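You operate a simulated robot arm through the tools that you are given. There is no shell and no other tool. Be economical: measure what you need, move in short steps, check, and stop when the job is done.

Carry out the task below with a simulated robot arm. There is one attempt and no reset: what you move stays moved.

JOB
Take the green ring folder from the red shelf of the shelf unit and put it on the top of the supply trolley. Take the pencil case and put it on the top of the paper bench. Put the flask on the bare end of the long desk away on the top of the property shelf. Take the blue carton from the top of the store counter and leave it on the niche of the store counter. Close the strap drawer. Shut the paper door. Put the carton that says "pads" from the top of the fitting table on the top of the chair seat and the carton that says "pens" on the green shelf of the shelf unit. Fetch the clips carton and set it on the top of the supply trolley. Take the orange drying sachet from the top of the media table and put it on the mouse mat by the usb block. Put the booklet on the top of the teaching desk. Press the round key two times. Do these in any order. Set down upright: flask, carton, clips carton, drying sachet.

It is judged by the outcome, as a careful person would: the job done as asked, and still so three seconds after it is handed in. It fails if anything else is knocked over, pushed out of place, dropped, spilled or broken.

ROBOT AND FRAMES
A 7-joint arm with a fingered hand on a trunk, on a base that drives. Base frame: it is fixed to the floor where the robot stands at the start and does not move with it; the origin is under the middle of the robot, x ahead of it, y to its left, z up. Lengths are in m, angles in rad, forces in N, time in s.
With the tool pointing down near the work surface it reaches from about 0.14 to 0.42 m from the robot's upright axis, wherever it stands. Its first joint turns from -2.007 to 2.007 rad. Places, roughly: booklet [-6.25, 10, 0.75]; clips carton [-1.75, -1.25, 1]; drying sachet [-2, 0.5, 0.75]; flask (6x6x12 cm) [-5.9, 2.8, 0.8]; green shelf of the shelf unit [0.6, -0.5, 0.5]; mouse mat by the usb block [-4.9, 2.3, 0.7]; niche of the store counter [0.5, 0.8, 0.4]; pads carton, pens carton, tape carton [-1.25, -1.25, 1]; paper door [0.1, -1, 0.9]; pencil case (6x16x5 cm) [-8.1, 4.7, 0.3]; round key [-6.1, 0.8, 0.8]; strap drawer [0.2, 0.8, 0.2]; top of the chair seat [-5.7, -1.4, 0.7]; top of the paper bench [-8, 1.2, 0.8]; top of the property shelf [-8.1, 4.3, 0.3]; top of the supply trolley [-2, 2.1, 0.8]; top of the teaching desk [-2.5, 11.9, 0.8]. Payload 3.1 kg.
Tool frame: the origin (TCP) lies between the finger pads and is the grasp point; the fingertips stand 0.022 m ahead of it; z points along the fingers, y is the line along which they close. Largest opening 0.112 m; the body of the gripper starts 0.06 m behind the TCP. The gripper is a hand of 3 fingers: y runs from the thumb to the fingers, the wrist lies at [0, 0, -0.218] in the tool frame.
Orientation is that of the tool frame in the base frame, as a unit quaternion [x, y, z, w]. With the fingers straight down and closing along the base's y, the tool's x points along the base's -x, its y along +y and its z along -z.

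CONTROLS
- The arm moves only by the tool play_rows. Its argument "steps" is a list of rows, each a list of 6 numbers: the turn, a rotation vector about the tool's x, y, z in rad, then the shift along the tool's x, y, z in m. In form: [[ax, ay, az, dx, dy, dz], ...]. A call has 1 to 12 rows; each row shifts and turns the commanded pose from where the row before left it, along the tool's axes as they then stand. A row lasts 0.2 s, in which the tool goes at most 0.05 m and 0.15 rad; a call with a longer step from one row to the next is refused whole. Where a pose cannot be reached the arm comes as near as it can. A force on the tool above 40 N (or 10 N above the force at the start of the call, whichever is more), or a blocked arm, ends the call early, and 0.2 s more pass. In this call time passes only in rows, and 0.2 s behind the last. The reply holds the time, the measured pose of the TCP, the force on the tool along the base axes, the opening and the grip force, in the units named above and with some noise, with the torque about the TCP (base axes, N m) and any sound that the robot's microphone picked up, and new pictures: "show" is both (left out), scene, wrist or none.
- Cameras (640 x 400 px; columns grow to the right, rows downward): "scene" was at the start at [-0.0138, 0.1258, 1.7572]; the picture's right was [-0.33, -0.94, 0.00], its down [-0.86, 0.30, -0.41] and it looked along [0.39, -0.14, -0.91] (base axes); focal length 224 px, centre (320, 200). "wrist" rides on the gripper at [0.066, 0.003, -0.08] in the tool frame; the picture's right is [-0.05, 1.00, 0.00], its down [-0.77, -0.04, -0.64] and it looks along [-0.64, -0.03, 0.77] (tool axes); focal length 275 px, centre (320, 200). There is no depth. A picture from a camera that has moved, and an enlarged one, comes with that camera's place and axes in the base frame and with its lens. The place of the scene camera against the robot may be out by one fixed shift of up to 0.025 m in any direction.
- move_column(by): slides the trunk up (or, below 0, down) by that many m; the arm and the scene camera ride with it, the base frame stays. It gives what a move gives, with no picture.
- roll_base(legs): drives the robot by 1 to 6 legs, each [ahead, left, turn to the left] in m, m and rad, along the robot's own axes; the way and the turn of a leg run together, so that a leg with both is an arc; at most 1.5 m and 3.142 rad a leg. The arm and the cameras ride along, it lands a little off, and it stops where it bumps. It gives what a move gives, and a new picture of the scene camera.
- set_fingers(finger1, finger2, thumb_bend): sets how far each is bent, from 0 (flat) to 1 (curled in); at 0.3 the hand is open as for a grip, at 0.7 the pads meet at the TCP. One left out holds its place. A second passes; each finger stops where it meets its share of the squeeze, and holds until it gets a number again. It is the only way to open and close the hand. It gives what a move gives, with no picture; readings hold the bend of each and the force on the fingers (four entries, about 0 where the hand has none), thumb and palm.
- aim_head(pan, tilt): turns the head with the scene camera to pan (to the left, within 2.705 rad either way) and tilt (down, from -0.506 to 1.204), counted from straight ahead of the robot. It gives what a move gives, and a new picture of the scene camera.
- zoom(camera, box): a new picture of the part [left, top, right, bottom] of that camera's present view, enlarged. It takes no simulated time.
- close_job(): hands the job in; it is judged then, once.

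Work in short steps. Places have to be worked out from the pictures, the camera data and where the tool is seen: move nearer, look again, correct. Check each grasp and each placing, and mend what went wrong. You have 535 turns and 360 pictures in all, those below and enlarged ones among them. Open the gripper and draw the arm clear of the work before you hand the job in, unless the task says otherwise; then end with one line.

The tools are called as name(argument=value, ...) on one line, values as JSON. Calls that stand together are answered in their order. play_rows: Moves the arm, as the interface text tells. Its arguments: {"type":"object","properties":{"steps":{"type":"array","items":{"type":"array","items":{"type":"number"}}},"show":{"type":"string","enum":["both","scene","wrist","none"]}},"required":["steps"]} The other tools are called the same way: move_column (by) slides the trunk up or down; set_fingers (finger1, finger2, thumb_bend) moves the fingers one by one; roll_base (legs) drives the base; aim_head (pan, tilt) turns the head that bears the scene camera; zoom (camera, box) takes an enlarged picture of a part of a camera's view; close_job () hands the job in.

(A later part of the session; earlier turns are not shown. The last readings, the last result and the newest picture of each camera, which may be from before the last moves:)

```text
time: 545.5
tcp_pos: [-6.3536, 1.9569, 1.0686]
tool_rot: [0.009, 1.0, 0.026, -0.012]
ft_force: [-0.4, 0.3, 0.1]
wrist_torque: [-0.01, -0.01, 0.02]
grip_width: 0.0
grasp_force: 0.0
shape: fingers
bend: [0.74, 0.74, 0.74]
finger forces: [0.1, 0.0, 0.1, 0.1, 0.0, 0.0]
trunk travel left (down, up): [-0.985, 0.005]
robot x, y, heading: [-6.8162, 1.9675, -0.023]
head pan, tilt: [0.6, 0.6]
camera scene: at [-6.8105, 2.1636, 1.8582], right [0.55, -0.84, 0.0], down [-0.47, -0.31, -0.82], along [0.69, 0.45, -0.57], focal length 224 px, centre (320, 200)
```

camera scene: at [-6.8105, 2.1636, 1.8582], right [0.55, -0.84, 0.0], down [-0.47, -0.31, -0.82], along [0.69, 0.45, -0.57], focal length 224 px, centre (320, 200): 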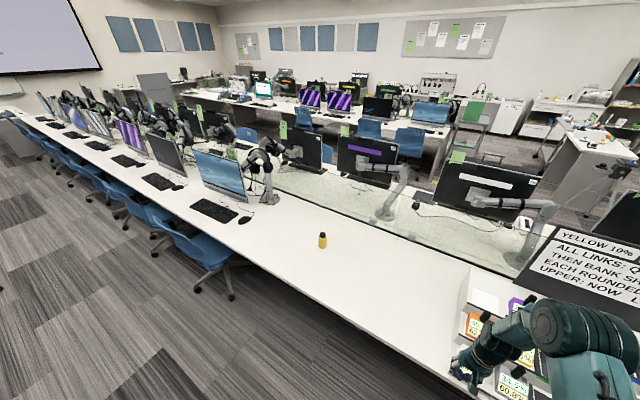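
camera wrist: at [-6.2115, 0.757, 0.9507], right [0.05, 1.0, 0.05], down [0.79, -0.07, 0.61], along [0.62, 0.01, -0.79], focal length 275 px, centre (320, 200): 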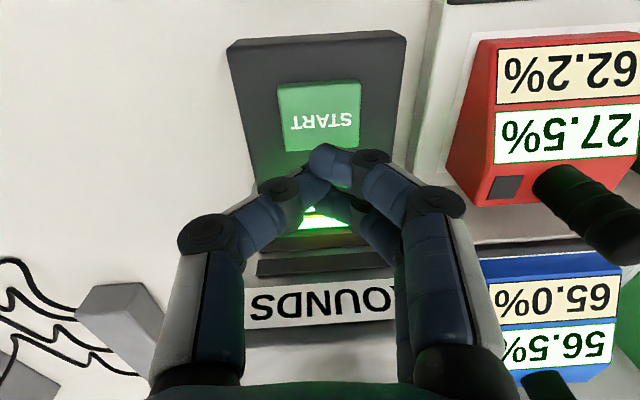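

The flask (yellow, black cap) stands near (−5.92, 2.73) — too deep for a top-down grip; I'll take it horizontally. Turn the hand to camera-up, pointing forward.

play_rows(steps=[[0, 0, 0.143, 0, 0, 0], [0, 0, 0.143, 0, 0, 0], [0, 0, 0.143, 0, 0, 0], [0, 0, 0.143, 0, 0, 0], [0, 0, 0.143, 0, 0, 0], [0, 0, 0.143, 0, 0, 0], [0, 0, 0.143, 0, 0, 0], [0, 0, 0.143, 0, 0, 0], [0, 0, 0.143, 0, 0, 0], [0, 0, 0.143, 0, 0, 0], [0, 0, 0.143, 0, 0, 0]], show="none")

play_rows(steps=[[0, 0, 0.143, 0, 0, 0], [0, 0, 0.143, 0, 0, 0], [0, 0, 0.143, 0, 0, 0], [0, 0, 0.143, 0, 0, 0], [0, 0, 0.143, 0, 0, 0], [0, 0, 0.143, 0, 0, 0], [0, 0, 0.143, 0, 0, 0], [0, 0, 0.143, 0, 0, 0], [0, 0, 0.143, 0, 0, 0], [0, 0, 0.143, 0, 0, 0], [0, 0, 0.143, 0, 0, 0]], show="none")

play_rows(steps=[[0, 0.143, 0, 0, 0, 0.02], [0, 0.143, 0, 0, 0, 0.02], [0, 0.143, 0, 0, 0, 0.02], [0, 0.143, 0, 0, 0, 0.02], [0, 0.143, 0, 0, 0, 0.02], [0, 0.143, 0, 0, 0, 0.02], [0, 0.143, 0, 0, 0, 0.02], [0, 0.143, 0, 0, 0, 0.02], [0, 0.143, 0, 0, 0, 0.01], [0, 0.143, 0, 0, 0, 0], [0, 0.143, 0, 0, 0, 0]], show="none")

set_fingers(finger1=0.3, finger2=0.3, thumb_bend=0.3)

roll_base(legs=[[0.0, 0.74, 0.023]])

play_rows(steps=[[0, 0, 0, 0, 0, 0]], show="wrist")

```text
time: 547.9
tcp_pos: [-6.3535, 1.9579, 1.0683]
tool_rot: [0.714, 0.699, 0.009, -0.027]
ft_force: [0.1, -0.5, 0.4]
wrist_torque: [0.0, 0.02, 0.0]
grip_width: 0.0002
grasp_force: 0.1
shape: fingers
bend: [0.74, 0.74, 0.74]
finger forces: [0.0, 0.1, 0.1, 0.0, 0.0, 0.1]
trunk travel left (down, up): [-0.985, 0.005]
robot x, y, heading: [-6.8168, 1.9691, -0.022]
head pan, tilt: [0.6, 0.6]
```

```text
time: 550.3
tcp_pos: [-6.3535, 1.9575, 1.0699]
tool_rot: [0.999, -0.012, -0.013, -0.026]
ft_force: [-0.2, 0.9, 0.6]
wrist_torque: [0.01, 0.01, -0.01]
grip_width: 0.0001
grasp_force: 0.0
shape: fingers
bend: [0.74, 0.74, 0.74]
finger forces: [0.0, 0.0, 0.0, 0.1, 0.0, 0.2]
trunk travel left (down, up): [-0.985, 0.005]
robot x, y, heading: [-6.8205, 1.9682, -0.022]
head pan, tilt: [0.6, 0.6]
```

```text
time: 551.9
tcp_pos: [-6.2334, 1.946, 1.0395]
tool_rot: [0.86, -0.003, 0.511, 0.001]
ft_force: [-0.1, 0.3, 0.0]
wrist_torque: [0.0, 0.0, 0.01]
grip_width: 0.0003
grasp_force: 0.0
shape: fingers
bend: [0.74, 0.74, 0.74]
finger forces: [0.1, 0.1, 0.1, 0.1, 0.0, 0.1]
out of reach, approached as far as the arm can: row 1
trunk travel left (down, up): [-0.985, 0.005]
robot x, y, heading: [-6.8204, 1.9695, -0.022]
head pan, tilt: [0.6, 0.6]
stopped in row 8: the arm was blocked; the commanded pose is now the measured one
```

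```text
time: 552.9
tcp_pos: [-6.2349, 1.9438, 1.04]
tool_rot: [0.859, -0.004, 0.512, 0.002]
ft_force: [0.6, -1.1, 0.6]
wrist_torque: [0.03, 0.01, 0.01]
grip_width: 0.1111
grasp_force: 0.0
shape: fingers
bend: [0.3, 0.3, 0.3]
finger forces: [0.1, 0.0, 0.0, 0.1, 0.0, 0.1]
trunk travel left (down, up): [-0.985, 0.005]
robot x, y, heading: [-6.8166, 1.9688, -0.02]
head pan, tilt: [0.6, 0.6]
```

```text
time: 557.0
tcp_pos: [-6.2343, 2.7085, 1.0405]
tool_rot: [0.859, 0.016, 0.511, -0.01]
ft_force: [0.2, 0.6, 0.9]
wrist_torque: [-0.02, 0.03, -0.01]
grip_width: 0.1108
grasp_force: 0.1
shape: fingers
bend: [0.3, 0.3, 0.3]
finger forces: [0.1, 0.0, 0.0, 0.0, 0.1, 0.0]
trunk travel left (down, up): [-0.985, 0.005]
robot x, y, heading: [-6.8171, 2.7072, 0.025]
head pan, tilt: [0.6, 0.6]
camera scene: at [-6.8201, 2.9022, 1.8582], right [0.58, -0.81, 0.0], down [-0.46, -0.33, -0.83], along [0.67, 0.48, -0.56], focal length 224 px, centre (320, 200)
```

scene: 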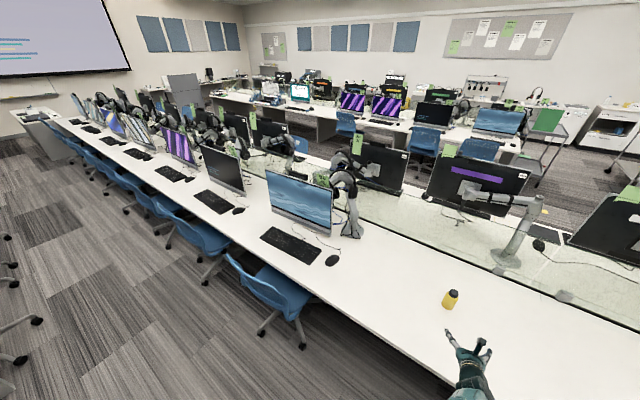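

```text
time: 557.4
tcp_pos: [-6.2352, 2.7079, 1.0415]
tool_rot: [0.859, 0.016, 0.511, -0.01]
ft_force: [-0.1, -0.1, 0.1]
wrist_torque: [0.01, 0.02, -0.01]
grip_width: 0.1111
grasp_force: 0.0
shape: fingers
bend: [0.3, 0.3, 0.3]
finger forces: [0.0, 0.0, 0.1, 0.0, 0.0, 0.0]
trunk travel left (down, up): [-0.985, 0.005]
robot x, y, heading: [-6.8205, 2.707, 0.022]
head pan, tilt: [0.6, 0.6]
camera wrist: at [-6.2738, 2.7032, 1.1364], right [0.01, -1.0, -0.04], down [-0.93, 0.0, -0.37], along [0.37, 0.04, -0.93], focal length 275 px, centre (320, 200)
```

wrist: 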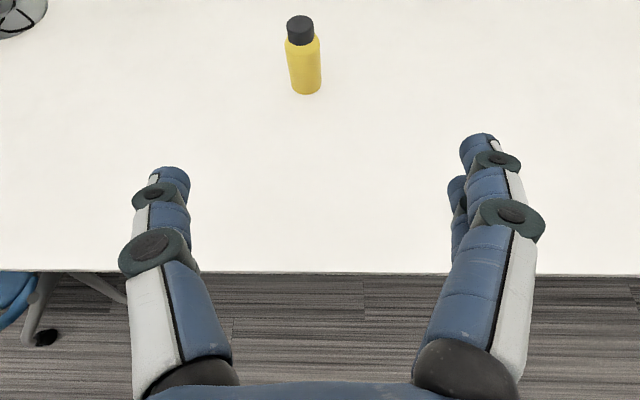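

Flask at about (−5.905, 2.748). I approach with the tool 28° below horizontal: drive in, lower the trunk, look.

roll_base(legs=[[0.18, 0.04, -0.022]])

move_column(by=-0.215)

aim_head(pan=-0.7, tilt=0.6)

play_rows(steps=[[0, 0, 0, 0, 0, 0]], show="wrist")

```text
time: 558.9
tcp_pos: [-6.0578, 2.7403, 1.0401]
tool_rot: [0.859, 0.008, 0.512, -0.005]
ft_force: [-0.5, -0.2, 0.4]
wrist_torque: [0.01, -0.02, 0.02]
grip_width: 0.1114
grasp_force: 0.1
shape: fingers
bend: [0.3, 0.3, 0.3]
finger forces: [0.0, 0.0, 0.0, 0.0, 0.1, 0.0]
trunk travel left (down, up): [-0.985, 0.005]
robot x, y, heading: [-6.6436, 2.7482, 0.001]
head pan, tilt: [0.6, 0.6]
camera scene: at [-6.6404, 2.9435, 1.8582], right [0.57, -0.82, 0.0], down [-0.46, -0.32, -0.83], along [0.68, 0.47, -0.56], focal length 224 px, centre (320, 200)
```

scene: 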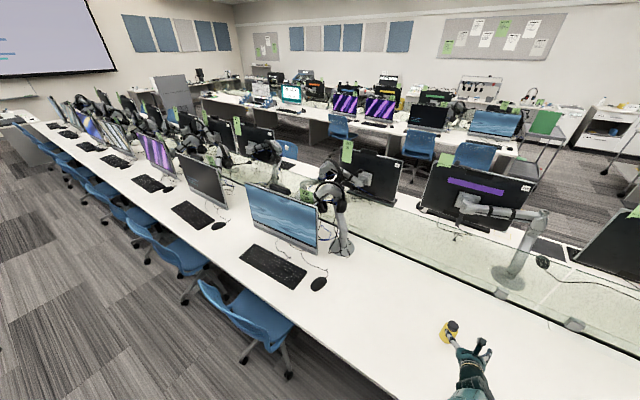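

```text
time: 561.2
tcp_pos: [-6.0571, 2.7389, 0.8259]
tool_rot: [0.86, 0.008, 0.511, -0.005]
ft_force: [-1.1, 0.1, 0.2]
wrist_torque: [-0.01, -0.02, 0.0]
grip_width: 0.111
grasp_force: 0.0
shape: fingers
bend: [0.3, 0.3, 0.3]
finger forces: [0.1, 0.1, 0.0, 0.1, 0.0, 0.0]
trunk travel left (down, up): [-0.77, 0.22]
robot x, y, heading: [-6.6397, 2.7418, 0.004]
head pan, tilt: [0.6, 0.6]
```

```text
time: 562.6
tcp_pos: [-6.0579, 2.7394, 0.825]
tool_rot: [0.859, 0.008, 0.511, -0.005]
ft_force: [0.5, 0.3, 0.5]
wrist_torque: [0.01, 0.02, -0.02]
grip_width: 0.111
grasp_force: 0.0
shape: fingers
bend: [0.3, 0.3, 0.3]
finger forces: [0.0, 0.0, 0.0, 0.0, 0.0, 0.0]
trunk travel left (down, up): [-0.77, 0.22]
robot x, y, heading: [-6.6424, 2.7486, 0.001]
head pan, tilt: [-0.7, 0.6]
camera scene: at [-6.6441, 2.8368, 1.6432], right [-0.64, -0.77, 0.0], down [-0.43, 0.36, -0.83], along [0.63, -0.53, -0.56], focal length 224 px, centre (320, 200)
```

scene: 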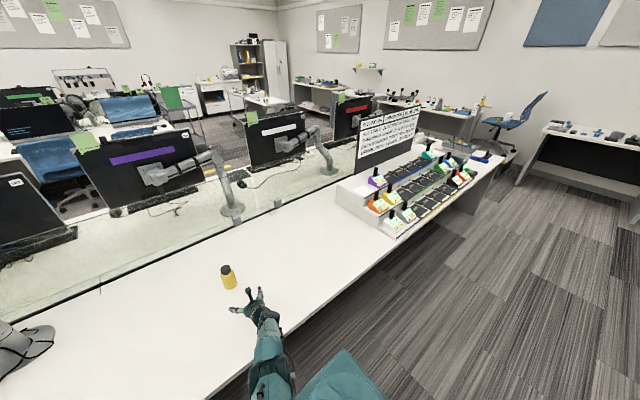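

```text
time: 563.0
tcp_pos: [-6.0576, 2.7387, 0.8242]
tool_rot: [0.859, 0.008, 0.511, -0.004]
ft_force: [0.4, 0.4, -0.2]
wrist_torque: [0.01, -0.02, -0.03]
grip_width: 0.1112
grasp_force: 0.1
shape: fingers
bend: [0.3, 0.3, 0.3]
finger forces: [0.0, 0.0, 0.0, 0.0, 0.0, 0.0]
trunk travel left (down, up): [-0.77, 0.22]
robot x, y, heading: [-6.6425, 2.7442, 0.001]
head pan, tilt: [-0.7, 0.6]
camera wrist: at [-6.0971, 2.7343, 0.9213], right [0.0, -1.0, -0.04], down [-0.93, 0.02, -0.37], along [0.38, 0.04, -0.93], focal length 275 px, centre (320, 200)
```

wrist: 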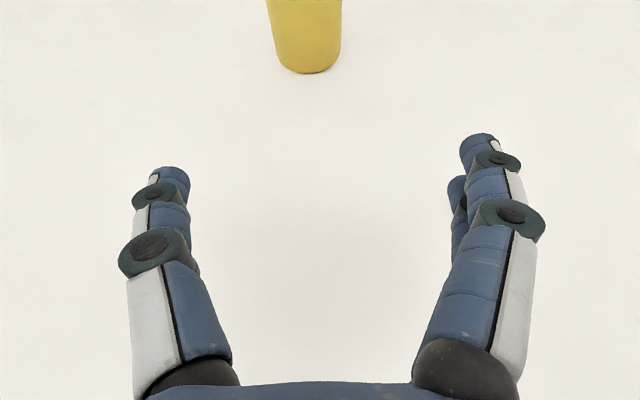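

roll_base(legs=[[0.12, 0.012, 0]])

play_rows(steps=[[0, 0, 0, 0.0119, 0, 0.022], [0, 0, 0, 0.0119, 0, 0.022]], show="wrist")

```text
time: 564.3
tcp_pos: [-5.9393, 2.7532, 0.8248]
tool_rot: [0.859, 0.009, 0.512, -0.005]
ft_force: [0.2, 0.4, -0.1]
wrist_torque: [0.03, 0.0, -0.01]
grip_width: 0.1111
grasp_force: 0.0
shape: fingers
bend: [0.3, 0.3, 0.3]
finger forces: [0.1, 0.0, 0.0, 0.0, 0.1, 0.0]
trunk travel left (down, up): [-0.77, 0.22]
robot x, y, heading: [-6.5238, 2.763, 0.006]
head pan, tilt: [-0.7, 0.6]
camera scene: at [-6.5242, 2.8496, 1.6432], right [-0.64, -0.77, 0.0], down [-0.43, 0.36, -0.82], along [0.63, -0.53, -0.57], focal length 224 px, centre (320, 200)
```

scene: 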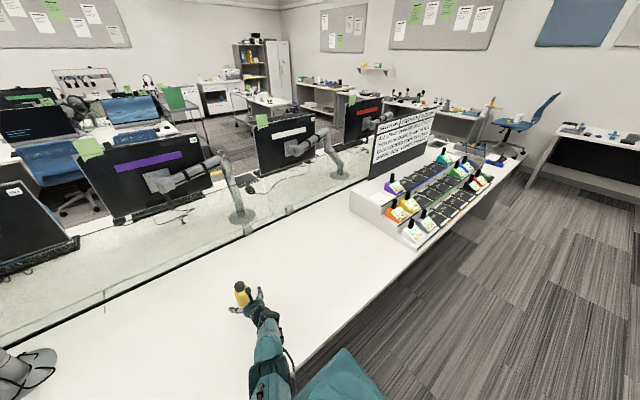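

```text
time: 564.9
tcp_pos: [-5.8882, 2.7545, 0.8245]
tool_rot: [0.859, 0.008, 0.512, -0.006]
ft_force: [0.9, -0.9, 1.0]
wrist_torque: [-0.01, -0.04, 0.02]
grip_width: 0.1113
grasp_force: 0.1
shape: fingers
bend: [0.3, 0.3, 0.3]
finger forces: [0.0, 0.1, 0.0, 0.1, 0.0, 0.1]
trunk travel left (down, up): [-0.77, 0.22]
robot x, y, heading: [-6.5214, 2.7614, 0.007]
head pan, tilt: [-0.7, 0.6]
camera wrist: at [-5.9286, 2.7498, 0.9216], right [0.0, -1.0, -0.04], down [-0.93, 0.02, -0.37], along [0.37, 0.04, -0.93], focal length 275 px, centre (320, 200)
```

wrist: 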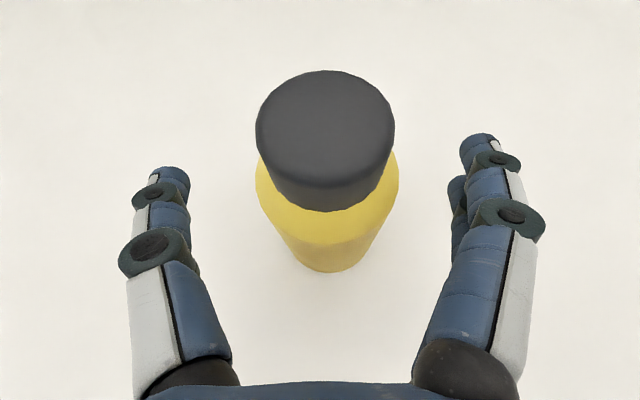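

Flask is between the fingers. Grip and lift.

set_fingers(finger1=0.65, finger2=0.65, thumb_bend=0.65)

move_column(by=0.06)

play_rows(steps=[[0, 0, 0, 0, 0, 0]], show="wrist")

```text
time: 565.9
tcp_pos: [-5.8898, 2.7548, 0.8251]
tool_rot: [0.859, 0.008, 0.512, -0.005]
ft_force: [0.6, -1.4, 1.2]
wrist_torque: [-0.06, -0.01, -0.03]
grip_width: 0.0488
grasp_force: 14.8
shape: fingers
bend: [0.54, 0.52, 0.57]
finger forces: [7.3, 8.4, 0.0, 0.0, 14.1, 0.0]
trunk travel left (down, up): [-0.77, 0.22]
robot x, y, heading: [-6.521, 2.7594, 0.006]
head pan, tilt: [-0.7, 0.6]
```

```text
time: 566.9
tcp_pos: [-5.8892, 2.7548, 0.8862]
tool_rot: [0.86, 0.008, 0.511, -0.004]
ft_force: [-0.8, -0.4, -4.7]
wrist_torque: [0.0, 0.04, 0.03]
grip_width: 0.0492
grasp_force: 15.0
shape: fingers
bend: [0.54, 0.52, 0.57]
finger forces: [6.7, 7.9, 0.0, 0.0, 14.8, 0.0]
trunk travel left (down, up): [-0.83, 0.16]
robot x, y, heading: [-6.5217, 2.7586, 0.006]
head pan, tilt: [-0.7, 0.6]
```

```text
time: 567.3
tcp_pos: [-5.8897, 2.7555, 0.8849]
tool_rot: [0.86, 0.008, 0.511, -0.005]
ft_force: [-1.0, 0.6, -3.9]
wrist_torque: [-0.01, 0.03, 0.02]
grip_width: 0.0492
grasp_force: 14.5
shape: fingers
bend: [0.54, 0.52, 0.57]
finger forces: [6.8, 7.9, 0.0, 0.1, 14.9, 0.1]
trunk travel left (down, up): [-0.83, 0.16]
robot x, y, heading: [-6.5212, 2.7593, 0.007]
head pan, tilt: [-0.7, 0.6]
camera wrist: at [-5.9291, 2.75, 0.9817], right [0.0, -1.0, -0.04], down [-0.93, 0.02, -0.37], along [0.37, 0.04, -0.93], focal length 275 px, centre (320, 200)
```

wrist: 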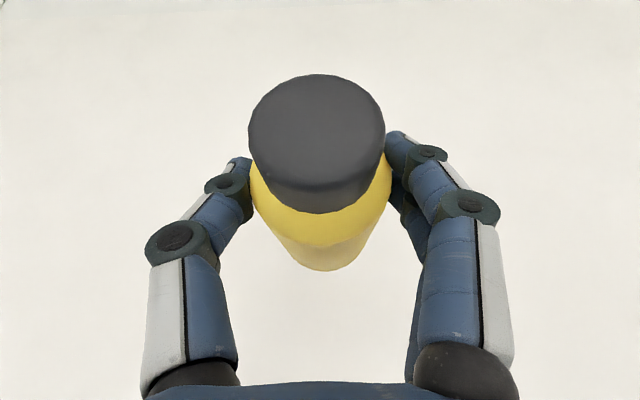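

Flask held. I firm the grip, raise, back off, and turn west to find the property shelf.

set_fingers(finger1=0.8, finger2=0.8, thumb_bend=0.8)

move_column(by=0.15)

roll_base(legs=[[-0.45, 0, 0]])

aim_head(pan=2.5, tilt=0.5)

```text
time: 568.3
tcp_pos: [-5.89, 2.7544, 0.8852]
tool_rot: [0.859, 0.008, 0.512, -0.005]
ft_force: [-1.3, -0.9, -4.0]
wrist_torque: [0.0, 0.03, 0.0]
grip_width: 0.0472
grasp_force: 22.5
shape: fingers
bend: [0.51, 0.49, 0.65]
finger forces: [11.2, 11.2, 0.0, 0.0, 22.0, 0.0]
trunk travel left (down, up): [-0.83, 0.16]
robot x, y, heading: [-6.5264, 2.7596, 0.004]
head pan, tilt: [-0.7, 0.6]
```

```text
time: 570.0
tcp_pos: [-5.8895, 2.7547, 1.0356]
tool_rot: [0.86, 0.007, 0.511, -0.005]
ft_force: [0.7, -0.3, -4.7]
wrist_torque: [0.05, 0.06, -0.01]
grip_width: 0.0468
grasp_force: 22.3
shape: fingers
bend: [0.51, 0.49, 0.65]
finger forces: [11.2, 11.2, 0.1, 0.0, 22.1, 0.1]
trunk travel left (down, up): [-0.98, 0.01]
robot x, y, heading: [-6.5201, 2.7613, 0.006]
head pan, tilt: [-0.7, 0.6]
```

```text
time: 572.8
tcp_pos: [-6.3453, 2.7505, 1.0351]
tool_rot: [0.86, 0.005, 0.511, -0.003]
ft_force: [0.4, 0.6, -4.8]
wrist_torque: [0.01, 0.07, 0.0]
grip_width: 0.047
grasp_force: 21.4
shape: fingers
bend: [0.51, 0.49, 0.65]
finger forces: [11.3, 11.1, 0.1, 0.0, 21.9, 0.1]
trunk travel left (down, up): [-0.98, 0.01]
robot x, y, heading: [-6.976, 2.762, 0.006]
head pan, tilt: [-0.7, 0.6]
camera scene: at [-6.9788, 2.8486, 1.8531], right [-0.64, -0.76, 0.0], down [-0.43, 0.36, -0.82], along [0.63, -0.53, -0.57], focal length 224 px, centre (320, 200)
```

scene: 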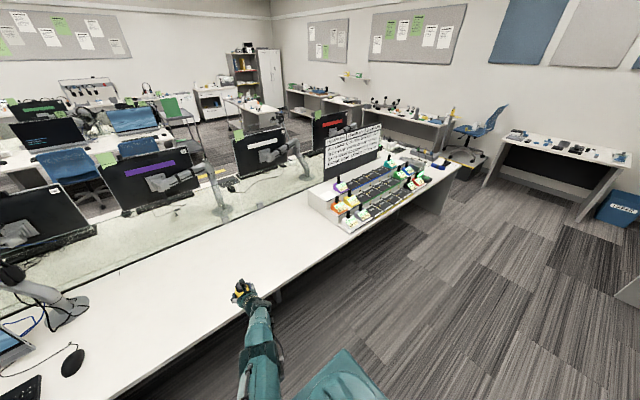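

```text
time: 575.5
tcp_pos: [-6.3454, 2.7498, 1.0347]
tool_rot: [0.859, 0.005, 0.512, -0.003]
ft_force: [0.0, -0.8, -3.8]
wrist_torque: [0.03, 0.01, 0.02]
grip_width: 0.0469
grasp_force: 22.2
shape: fingers
bend: [0.51, 0.49, 0.65]
finger forces: [11.2, 11.0, 0.0, 0.0, 21.8, 0.0]
trunk travel left (down, up): [-0.98, 0.01]
robot x, y, heading: [-6.9783, 2.7624, 0.002]
head pan, tilt: [2.499, 0.499]
camera scene: at [-7.1197, 2.9602, 1.8623], right [0.6, 0.8, 0.0], down [0.38, -0.29, -0.88], along [-0.7, 0.53, -0.48], focal length 224 px, centre (320, 200)
```

scene: 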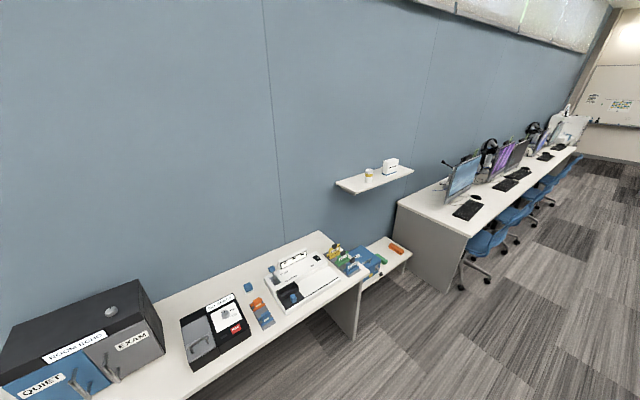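

zoom(camera="scene", box=[320, 220, 440, 300])

```text
5.00 times, centred on (380, 260) of scene
camera zoom: at [-7.1197, 2.9602, 1.8623], right [0.6, 0.8, 0.0], down [0.38, -0.29, -0.88], along [-0.7, 0.53, -0.48], focal length 1122 px, centre (20, -100)
```

zoom: 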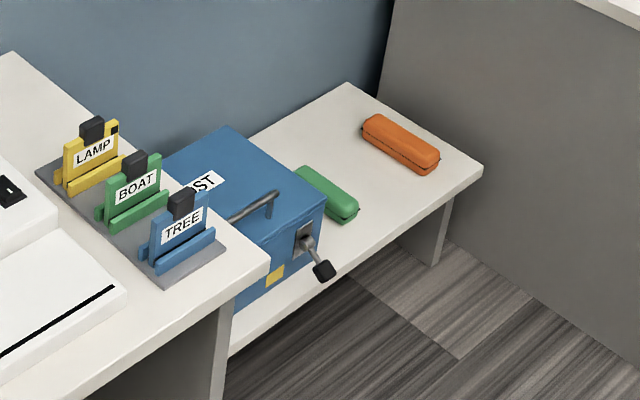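

The orange pencil case lies at ≈(−8.07, 4.65) on the low property shelf; free gap around y≈4.53. I drive north, turn around and look closer.

roll_base(legs=[[0, 0.95, 0], [0, 0, 3.13]])

roll_base(legs=[[0.3, -0.65, 0]])

aim_head(pan=-0.1, tilt=0.9)

```text
time: 587.7
tcp_pos: [-7.6171, 3.7414, 1.0362]
tool_rot: [0.008, 0.859, 0.005, -0.512]
ft_force: [-0.2, 0.5, -4.3]
wrist_torque: [-0.03, -0.08, 0.01]
grip_width: 0.0469
grasp_force: 21.8
shape: fingers
bend: [0.51, 0.49, 0.65]
finger forces: [10.8, 10.9, 0.0, 0.0, 21.5, 0.1]
trunk travel left (down, up): [-0.98, 0.01]
robot x, y, heading: [-6.9834, 3.7109, 3.106]
head pan, tilt: [2.499, 0.499]
camera scene: at [-6.8695, 3.4945, 1.8623], right [-0.62, -0.78, 0.0], down [-0.37, 0.3, -0.88], along [0.69, -0.55, -0.48], focal length 224 px, centre (320, 200)
```

scene: 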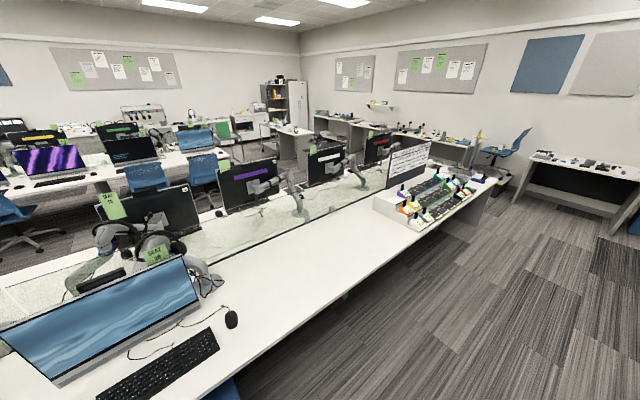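

```text
time: 591.6
tcp_pos: [-7.8925, 4.4035, 1.0359]
tool_rot: [0.009, 0.86, 0.006, -0.511]
ft_force: [0.4, -0.1, -4.8]
wrist_torque: [-0.04, -0.03, 0.0]
grip_width: 0.0467
grasp_force: 21.5
shape: fingers
bend: [0.51, 0.49, 0.65]
finger forces: [10.9, 10.9, 0.1, 0.0, 21.4, 0.1]
trunk travel left (down, up): [-0.98, 0.01]
robot x, y, heading: [-7.2564, 4.3759, 3.104]
head pan, tilt: [2.499, 0.499]
camera scene: at [-7.1461, 4.1551, 1.8623], right [-0.62, -0.78, 0.0], down [-0.37, 0.3, -0.88], along [0.69, -0.55, -0.48], focal length 224 px, centre (320, 200)
```

scene: 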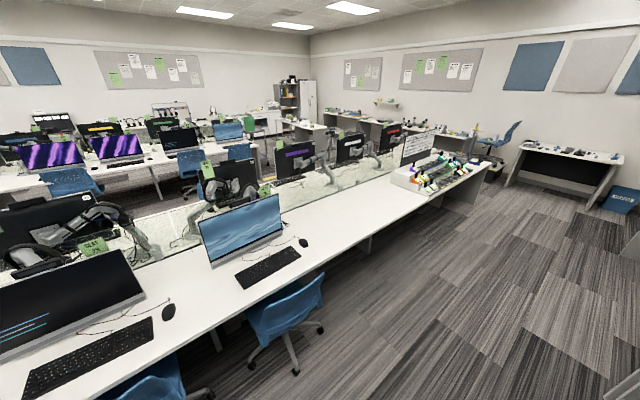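

```text
time: 594.0
tcp_pos: [-7.8932, 4.4047, 1.0352]
tool_rot: [0.009, 0.859, 0.004, -0.511]
ft_force: [-0.8, -0.2, -4.3]
wrist_torque: [-0.01, -0.08, -0.04]
grip_width: 0.0464
grasp_force: 21.4
shape: fingers
bend: [0.51, 0.49, 0.65]
finger forces: [10.8, 10.9, 0.0, 0.0, 21.2, 0.1]
trunk travel left (down, up): [-0.98, 0.01]
robot x, y, heading: [-7.2617, 4.3774, 3.104]
head pan, tilt: [-0.099, 0.901]
camera scene: at [-7.2921, 4.2222, 1.8284], right [0.13, 0.99, 0.0], down [0.78, -0.1, -0.62], along [-0.62, 0.08, -0.78], focal length 224 px, centre (320, 200)
```

scene: 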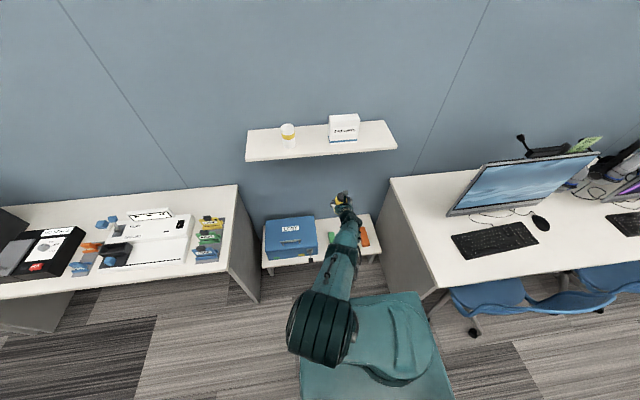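

zoom(camera="scene", box=[240, 180, 420, 290])

play_rows(steps=[[0, 0, 0, 0, 0, 0]], show="wrist")

```text
3.56 times, centred on (330, 235) of scene
camera zoom: at [-7.2921, 4.2222, 1.8284], right [0.13, 0.99, 0.0], down [0.78, -0.1, -0.62], along [-0.62, 0.08, -0.78], focal length 798 px, centre (284, 76)
```

zoom: 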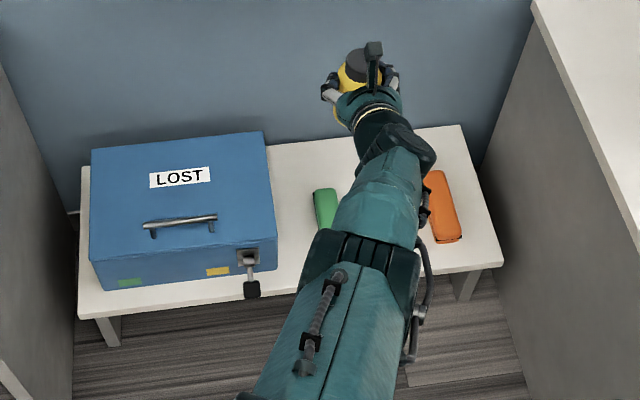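

```text
time: 594.4
tcp_pos: [-7.8919, 4.4038, 1.0353]
tool_rot: [0.008, 0.859, 0.004, -0.512]
ft_force: [0.3, 0.1, -4.3]
wrist_torque: [-0.04, -0.05, 0.0]
grip_width: 0.0466
grasp_force: 21.6
shape: fingers
bend: [0.51, 0.49, 0.65]
finger forces: [10.9, 10.9, 0.1, 0.0, 21.3, 0.0]
trunk travel left (down, up): [-0.98, 0.01]
robot x, y, heading: [-7.259, 4.3759, 3.112]
head pan, tilt: [-0.099, 0.901]
camera wrist: at [-7.854, 4.4055, 1.1316], right [0.04, 1.0, -0.04], down [0.93, -0.05, -0.37], along [-0.38, -0.02, -0.93], focal length 275 px, centre (320, 200)
```

wrist: 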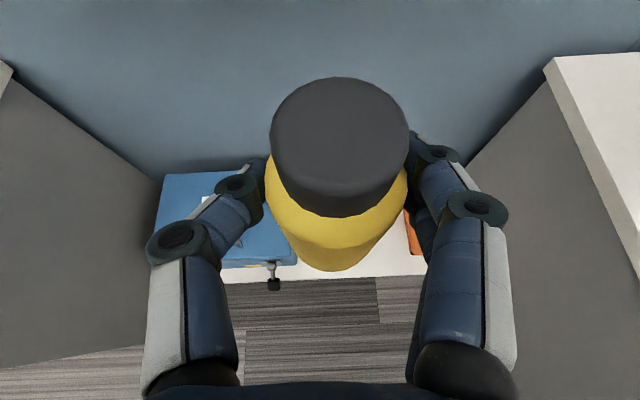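

I shift the hand right to y≈4.535, move forward, and lower the trunk stepwise.

play_rows(steps=[[0, 0, 0, 0, 0.033, 0], [0, 0, 0, 0, 0.033, 0], [0, 0, 0, 0, 0.033, 0], [0, 0, 0, 0, 0.033, 0]], show="none")

move_column(by=-0.4)

roll_base(legs=[[0.1, 0, 0.03]])

zoom(camera="scene", box=[240, 150, 440, 280])

```text
time: 595.4
tcp_pos: [-7.8896, 4.536, 1.0349]
tool_rot: [0.009, 0.86, 0.004, -0.51]
ft_force: [0.0, 0.1, -5.3]
wrist_torque: [-0.02, -0.06, 0.02]
grip_width: 0.0465
grasp_force: 21.4
shape: fingers
bend: [0.51, 0.49, 0.65]
finger forces: [10.9, 10.9, 0.1, 0.0, 21.5, 0.0]
trunk travel left (down, up): [-0.98, 0.01]
robot x, y, heading: [-7.2655, 4.3731, 3.112]
head pan, tilt: [-0.099, 0.901]
```

```text
time: 599.2
tcp_pos: [-7.8889, 4.5343, 0.6351]
tool_rot: [0.008, 0.86, 0.004, -0.511]
ft_force: [0.2, 0.4, -4.6]
wrist_torque: [-0.02, -0.03, -0.03]
grip_width: 0.0465
grasp_force: 21.5
shape: fingers
bend: [0.51, 0.49, 0.65]
finger forces: [11.0, 10.7, 0.0, 0.0, 21.4, 0.0]
trunk travel left (down, up): [-0.58, 0.41]
robot x, y, heading: [-7.2577, 4.3749, 3.112]
head pan, tilt: [-0.099, 0.901]
```

```text
time: 600.3
tcp_pos: [-7.9943, 4.5182, 0.6354]
tool_rot: [-0.004, 0.86, -0.003, -0.51]
ft_force: [-0.3, -0.2, -4.4]
wrist_torque: [-0.08, -0.02, -0.02]
grip_width: 0.0464
grasp_force: 21.3
shape: fingers
bend: [0.51, 0.49, 0.65]
finger forces: [10.8, 10.6, 0.0, 0.1, 21.2, 0.1]
trunk travel left (down, up): [-0.58, 0.41]
robot x, y, heading: [-7.36, 4.3748, 3.14]
head pan, tilt: [-0.099, 0.901]
camera scene: at [-7.3894, 4.2238, 1.4283], right [0.1, 0.99, 0.0], down [0.78, -0.08, -0.62], along [-0.62, 0.06, -0.78], focal length 224 px, centre (320, 200)
```

scene: 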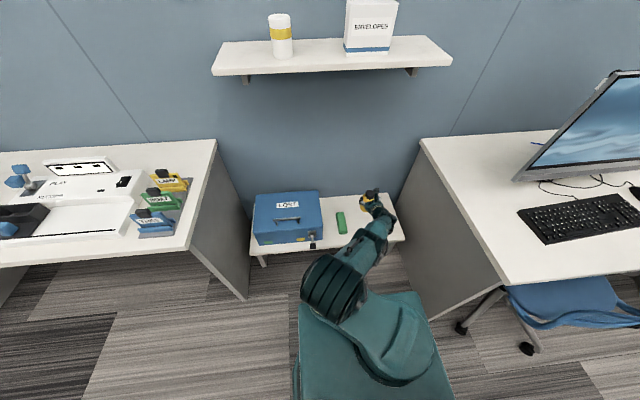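

```text
3.08 times, centred on (340, 215) of scene
camera zoom: at [-7.3894, 4.2238, 1.4283], right [0.1, 0.99, 0.0], down [0.78, -0.08, -0.62], along [-0.62, 0.06, -0.78], focal length 690 px, centre (258, 154)
```

zoom: 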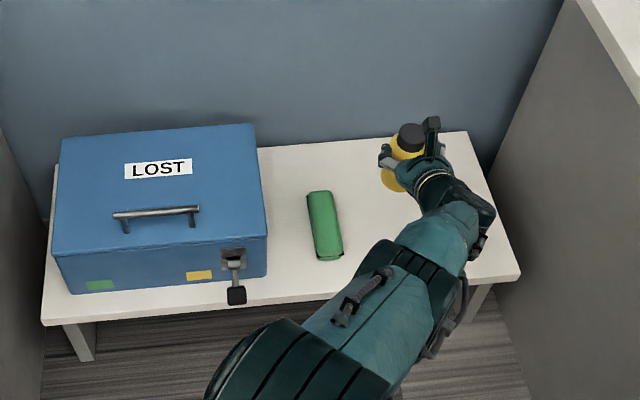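

roll_base(legs=[[0.04, 0, 0]])

move_column(by=-0.225)

play_rows(steps=[[0, 0, 0, 0, 0.008, 0]], show="wrist")

```text
time: 601.2
tcp_pos: [-8.0343, 4.5178, 0.6345]
tool_rot: [-0.004, 0.86, -0.003, -0.511]
ft_force: [-0.2, 0.2, -4.8]
wrist_torque: [-0.03, -0.03, 0.03]
grip_width: 0.0461
grasp_force: 21.4
shape: fingers
bend: [0.51, 0.49, 0.65]
finger forces: [10.9, 10.7, 0.1, 0.0, 21.2, 0.0]
trunk travel left (down, up): [-0.58, 0.41]
robot x, y, heading: [-7.3974, 4.3783, 3.134]
head pan, tilt: [-0.099, 0.901]
camera scene: at [-7.4298, 4.2241, 1.4283], right [0.11, 0.99, 0.0], down [0.78, -0.08, -0.62], along [-0.62, 0.07, -0.78], focal length 224 px, centre (320, 200)
```

scene: 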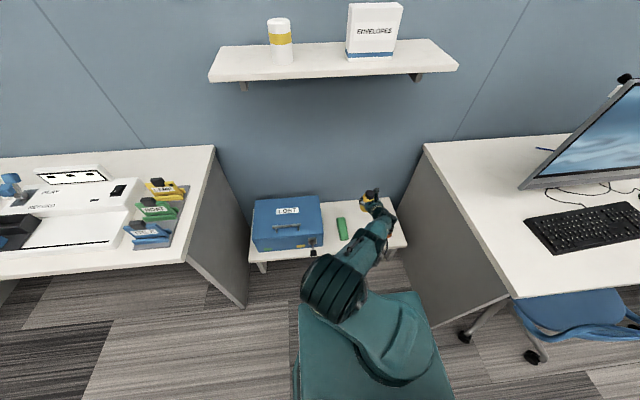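

```text
time: 603.6
tcp_pos: [-8.0331, 4.5188, 0.4101]
tool_rot: [-0.003, 0.86, -0.002, -0.51]
ft_force: [-1.0, -1.1, -4.7]
wrist_torque: [-0.03, -0.08, 0.02]
grip_width: 0.0464
grasp_force: 21.3
shape: fingers
bend: [0.51, 0.49, 0.65]
finger forces: [10.8, 10.6, 0.0, 0.0, 21.1, 0.0]
trunk travel left (down, up): [-0.355, 0.635]
robot x, y, heading: [-7.4025, 4.3755, 3.137]
head pan, tilt: [-0.099, 0.901]
```

```text
time: 604.0
tcp_pos: [-8.0332, 4.5269, 0.4105]
tool_rot: [-0.003, 0.86, -0.002, -0.51]
ft_force: [0.4, 0.2, -5.9]
wrist_torque: [-0.03, -0.02, -0.02]
grip_width: 0.0465
grasp_force: 20.9
shape: fingers
bend: [0.51, 0.49, 0.65]
finger forces: [10.9, 10.6, 0.0, 0.1, 21.2, 0.0]
trunk travel left (down, up): [-0.355, 0.635]
robot x, y, heading: [-7.4032, 4.3737, 3.139]
head pan, tilt: [-0.099, 0.901]
camera wrist: at [-7.995, 4.5293, 0.5071], right [0.01, 1.0, -0.04], down [0.93, -0.03, -0.37], along [-0.37, -0.03, -0.93], focal length 275 px, centre (320, 200)
```

wrist: 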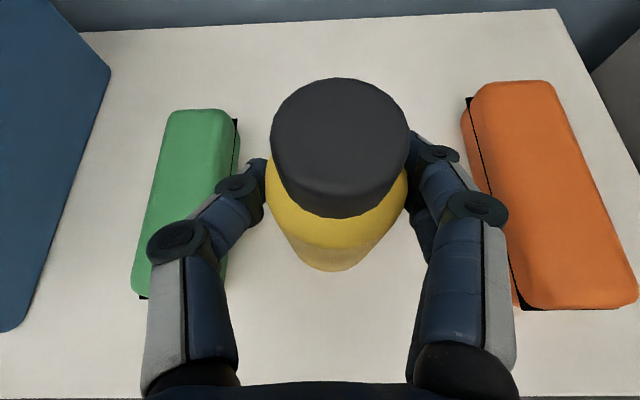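

move_column(by=-0.025)

move_column(by=-0.008)

```text
time: 604.7
tcp_pos: [-8.0329, 4.526, 0.3876]
tool_rot: [-0.004, 0.859, -0.002, -0.512]
ft_force: [-0.4, -0.5, 0.0]
wrist_torque: [0.07, 0.05, 0.04]
grip_width: 0.0462
grasp_force: 21.6
shape: fingers
bend: [0.52, 0.49, 0.65]
finger forces: [11.1, 10.5, 0.0, 0.1, 22.0, 0.0]
trunk travel left (down, up): [-0.33, 0.66]
robot x, y, heading: [-7.4013, 4.379, 3.14]
head pan, tilt: [-0.099, 0.901]
```

```text
time: 605.3
tcp_pos: [-8.0344, 4.5263, 0.3844]
tool_rot: [-0.005, 0.857, -0.001, -0.516]
ft_force: [-6.8, -5.2, 26.6]
wrist_torque: [0.27, 0.4, 0.13]
grip_width: 0.0464
grasp_force: 23.9
shape: fingers
bend: [0.52, 0.49, 0.65]
finger forces: [11.1, 10.5, 0.0, 0.0, 25.2, 0.0]
trunk travel left (down, up): [-0.322, 0.668]
robot x, y, heading: [-7.4033, 4.3758, 3.134]
head pan, tilt: [-0.099, 0.901]
```

Contact. Ease up and open just enough to release.

move_column(by=0.004)

set_fingers(finger1=0.45, finger2=0.45, thumb_bend=0.52)

set_fingers(finger1=0.36, finger2=0.36, thumb_bend=0.36)

roll_base(legs=[[-0.12, 0, 0]])

play_rows(steps=[[0, 0, 0, 0, 0, 0]], show="wrist")

```text
time: 605.8
tcp_pos: [-8.0325, 4.5261, 0.3846]
tool_rot: [-0.003, 0.859, -0.001, -0.512]
ft_force: [-5.7, -3.7, 20.7]
wrist_torque: [0.26, 0.35, 0.08]
grip_width: 0.0463
grasp_force: 23.0
shape: fingers
bend: [0.52, 0.49, 0.65]
finger forces: [10.9, 10.9, 0.0, 0.0, 24.1, 0.0]
trunk travel left (down, up): [-0.326, 0.664]
robot x, y, heading: [-7.3999, 4.3755, 3.138]
head pan, tilt: [-0.099, 0.901]
```

```text
time: 606.8
tcp_pos: [-8.0331, 4.5265, 0.3814]
tool_rot: [-0.004, 0.86, -0.002, -0.51]
ft_force: [-0.5, 0.9, -1.1]
wrist_torque: [0.0, -0.03, -0.04]
grip_width: 0.0594
grasp_force: 0.3
shape: fingers
bend: [0.45, 0.44, 0.52]
finger forces: [0.1, 0.9, 0.0, 0.0, 0.0, 0.1]
trunk travel left (down, up): [-0.326, 0.664]
robot x, y, heading: [-7.404, 4.3774, 3.141]
head pan, tilt: [-0.099, 0.901]
```

```text
time: 607.8
tcp_pos: [-8.0333, 4.5271, 0.3813]
tool_rot: [-0.004, 0.86, -0.003, -0.511]
ft_force: [0.0, 0.0, -0.2]
wrist_torque: [-0.02, 0.0, 0.0]
grip_width: 0.0946
grasp_force: 0.1
shape: fingers
bend: [0.36, 0.36, 0.36]
finger forces: [0.0, 0.1, 0.1, 0.1, 0.0, 0.1]
trunk travel left (down, up): [-0.326, 0.664]
robot x, y, heading: [-7.3987, 4.3785, 3.137]
head pan, tilt: [-0.099, 0.901]
```

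```text
time: 609.0
tcp_pos: [-7.9149, 4.5271, 0.3828]
tool_rot: [-0.003, 0.859, -0.002, -0.512]
ft_force: [0.3, -0.6, 0.3]
wrist_torque: [0.0, -0.01, -0.04]
grip_width: 0.0946
grasp_force: 0.0
shape: fingers
bend: [0.36, 0.36, 0.36]
finger forces: [0.1, 0.0, 0.1, 0.0, 0.0, 0.1]
trunk travel left (down, up): [-0.326, 0.664]
robot x, y, heading: [-7.2811, 4.379, 3.137]
head pan, tilt: [-0.099, 0.901]
camera scene: at [-7.3096, 4.2231, 1.1744], right [0.11, 0.99, 0.0], down [0.78, -0.08, -0.62], along [-0.62, 0.07, -0.78], focal length 224 px, centre (320, 200)
```

scene: 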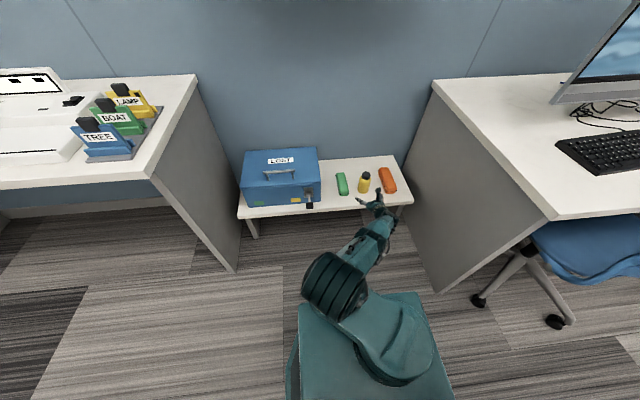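

```text
time: 609.4
tcp_pos: [-7.9149, 4.5274, 0.3818]
tool_rot: [-0.002, 0.859, -0.002, -0.511]
ft_force: [-0.8, -0.6, -0.3]
wrist_torque: [-0.03, 0.02, 0.01]
grip_width: 0.0946
grasp_force: 0.1
shape: fingers
bend: [0.36, 0.36, 0.36]
finger forces: [0.1, 0.0, 0.0, 0.1, 0.1, 0.1]
trunk travel left (down, up): [-0.326, 0.664]
robot x, y, heading: [-7.2815, 4.3751, 3.132]
head pan, tilt: [-0.099, 0.901]
camera wrist: at [-7.8764, 4.5302, 0.4787], right [0.02, 1.0, -0.04], down [0.93, -0.03, -0.37], along [-0.37, -0.03, -0.93], focal length 275 px, centre (320, 200)
```

wrist: 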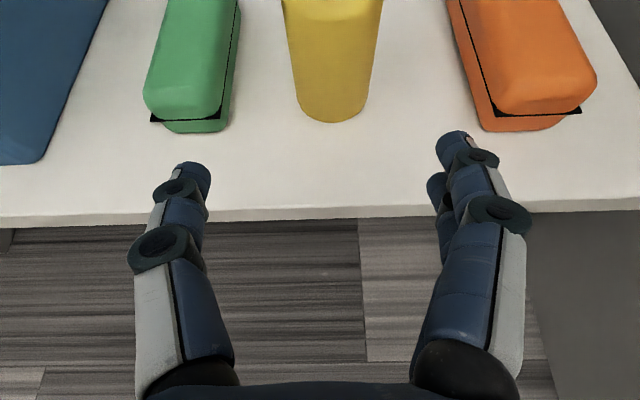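

Flask stands. Now the orange pencil case: shift right to line up with it.

roll_base(legs=[[0, -0.1, 0]])

set_fingers(finger1=0.3, finger2=0.3, thumb_bend=0.3)

play_rows(steps=[[0, 0, 0, 0, 0.035, 0]], show="wrist")

```text
time: 610.6
tcp_pos: [-7.9142, 4.6307, 0.3838]
tool_rot: [-0.002, 0.859, -0.001, -0.511]
ft_force: [-0.4, -0.3, 0.2]
wrist_torque: [-0.04, -0.02, -0.01]
grip_width: 0.0948
grasp_force: 0.1
shape: fingers
bend: [0.36, 0.36, 0.36]
finger forces: [0.0, 0.1, 0.0, 0.1, 0.0, 0.0]
trunk travel left (down, up): [-0.326, 0.664]
robot x, y, heading: [-7.2802, 4.4761, 3.136]
head pan, tilt: [-0.099, 0.901]
camera scene: at [-7.3089, 4.3251, 1.1744], right [0.11, 0.99, 0.0], down [0.78, -0.09, -0.62], along [-0.62, 0.07, -0.78], focal length 224 px, centre (320, 200)
```

scene: 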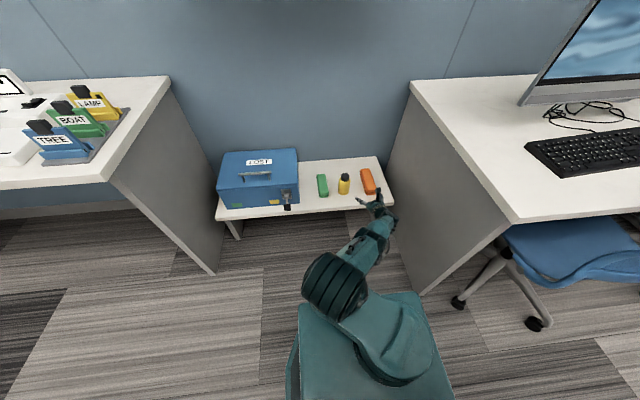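

```text
time: 611.6
tcp_pos: [-7.9131, 4.6316, 0.3827]
tool_rot: [-0.003, 0.859, -0.002, -0.512]
ft_force: [-0.6, -0.6, -0.4]
wrist_torque: [0.01, 0.0, -0.01]
grip_width: 0.1113
grasp_force: 0.1
shape: fingers
bend: [0.3, 0.3, 0.3]
finger forces: [0.0, 0.0, 0.1, 0.0, 0.0, 0.0]
trunk travel left (down, up): [-0.326, 0.664]
robot x, y, heading: [-7.283, 4.478, 3.127]
head pan, tilt: [-0.099, 0.901]
```

```text
time: 612.0
tcp_pos: [-7.9153, 4.6647, 0.3809]
tool_rot: [-0.002, 0.859, -0.001, -0.512]
ft_force: [-0.4, 0.7, 0.2]
wrist_torque: [-0.01, -0.01, 0.03]
grip_width: 0.1111
grasp_force: 0.0
shape: fingers
bend: [0.3, 0.3, 0.3]
finger forces: [0.0, 0.1, 0.1, 0.0, 0.0, 0.0]
trunk travel left (down, up): [-0.326, 0.664]
robot x, y, heading: [-7.2847, 4.4783, 3.132]
head pan, tilt: [-0.099, 0.901]
camera wrist: at [-7.8765, 4.6674, 0.4779], right [0.02, 1.0, -0.04], down [0.93, -0.03, -0.37], along [-0.37, -0.03, -0.93], focal length 275 px, centre (320, 200)
```

wrist: 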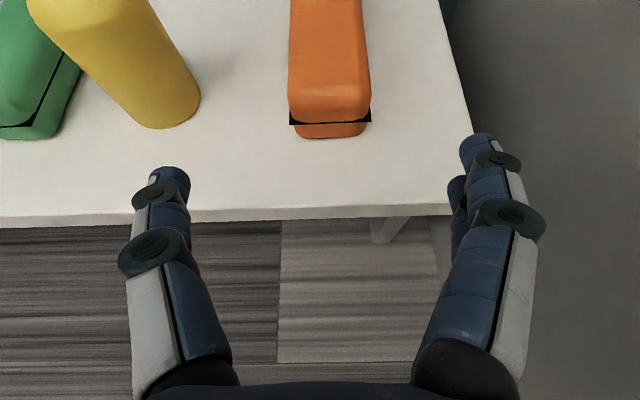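

move_column(by=-0.037)

roll_base(legs=[[0.1, 0, 0]])

play_rows(steps=[[0, 0, 0, 0.0095, 0.002, 0.0176], [0, 0, 0, 0.0095, 0, 0.0176]], show="wrist")

```text
time: 612.8
tcp_pos: [-7.9143, 4.6662, 0.3452]
tool_rot: [-0.002, 0.86, -0.002, -0.511]
ft_force: [0.4, 0.3, 0.2]
wrist_torque: [0.0, 0.04, 0.01]
grip_width: 0.1115
grasp_force: 0.1
shape: fingers
bend: [0.3, 0.3, 0.3]
finger forces: [0.0, 0.0, 0.0, 0.0, 0.0, 0.0]
trunk travel left (down, up): [-0.289, 0.701]
robot x, y, heading: [-7.2814, 4.4778, 3.131]
head pan, tilt: [-0.099, 0.901]
```

```text
time: 613.9
tcp_pos: [-8.015, 4.6674, 0.3453]
tool_rot: [-0.002, 0.859, -0.002, -0.512]
ft_force: [-0.6, 0.2, 0.3]
wrist_torque: [-0.01, 0.01, 0.03]
grip_width: 0.1114
grasp_force: 0.0
shape: fingers
bend: [0.3, 0.3, 0.3]
finger forces: [0.0, 0.1, 0.0, 0.1, 0.0, 0.1]
trunk travel left (down, up): [-0.289, 0.701]
robot x, y, heading: [-7.3817, 4.4796, 3.131]
head pan, tilt: [-0.099, 0.901]
camera scene: at [-7.409, 4.3261, 1.1374], right [0.11, 0.99, 0.0], down [0.78, -0.09, -0.62], along [-0.62, 0.07, -0.78], focal length 224 px, centre (320, 200)
```

scene: 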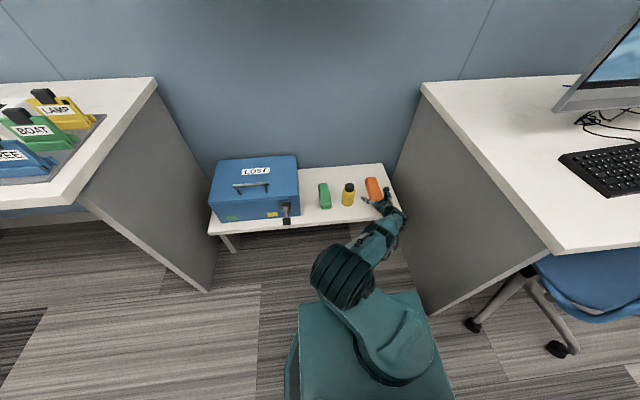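

```text
time: 614.5
tcp_pos: [-8.0543, 4.6691, 0.3456]
tool_rot: [-0.001, 0.86, -0.001, -0.511]
ft_force: [0.5, 0.8, -0.1]
wrist_torque: [0.0, 0.01, -0.01]
grip_width: 0.1112
grasp_force: 0.1
shape: fingers
bend: [0.3, 0.3, 0.3]
finger forces: [0.0, 0.0, 0.0, 0.1, 0.0, 0.0]
trunk travel left (down, up): [-0.289, 0.701]
robot x, y, heading: [-7.3831, 4.4777, 3.131]
head pan, tilt: [-0.099, 0.901]
camera wrist: at [-8.0163, 4.6714, 0.4406], right [0.02, 1.0, -0.04], down [0.93, -0.03, -0.37], along [-0.37, -0.03, -0.93], focal length 275 px, centre (320, 200)
```

wrist: 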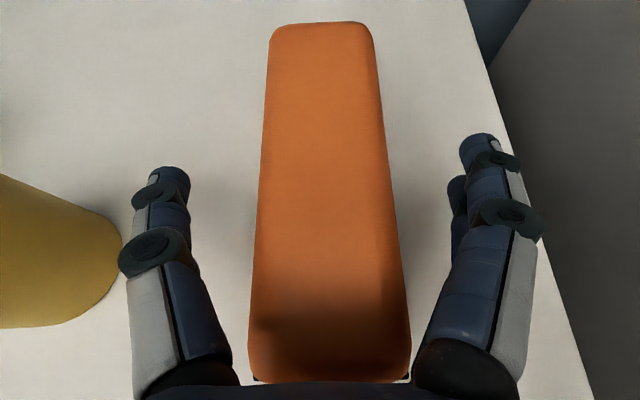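

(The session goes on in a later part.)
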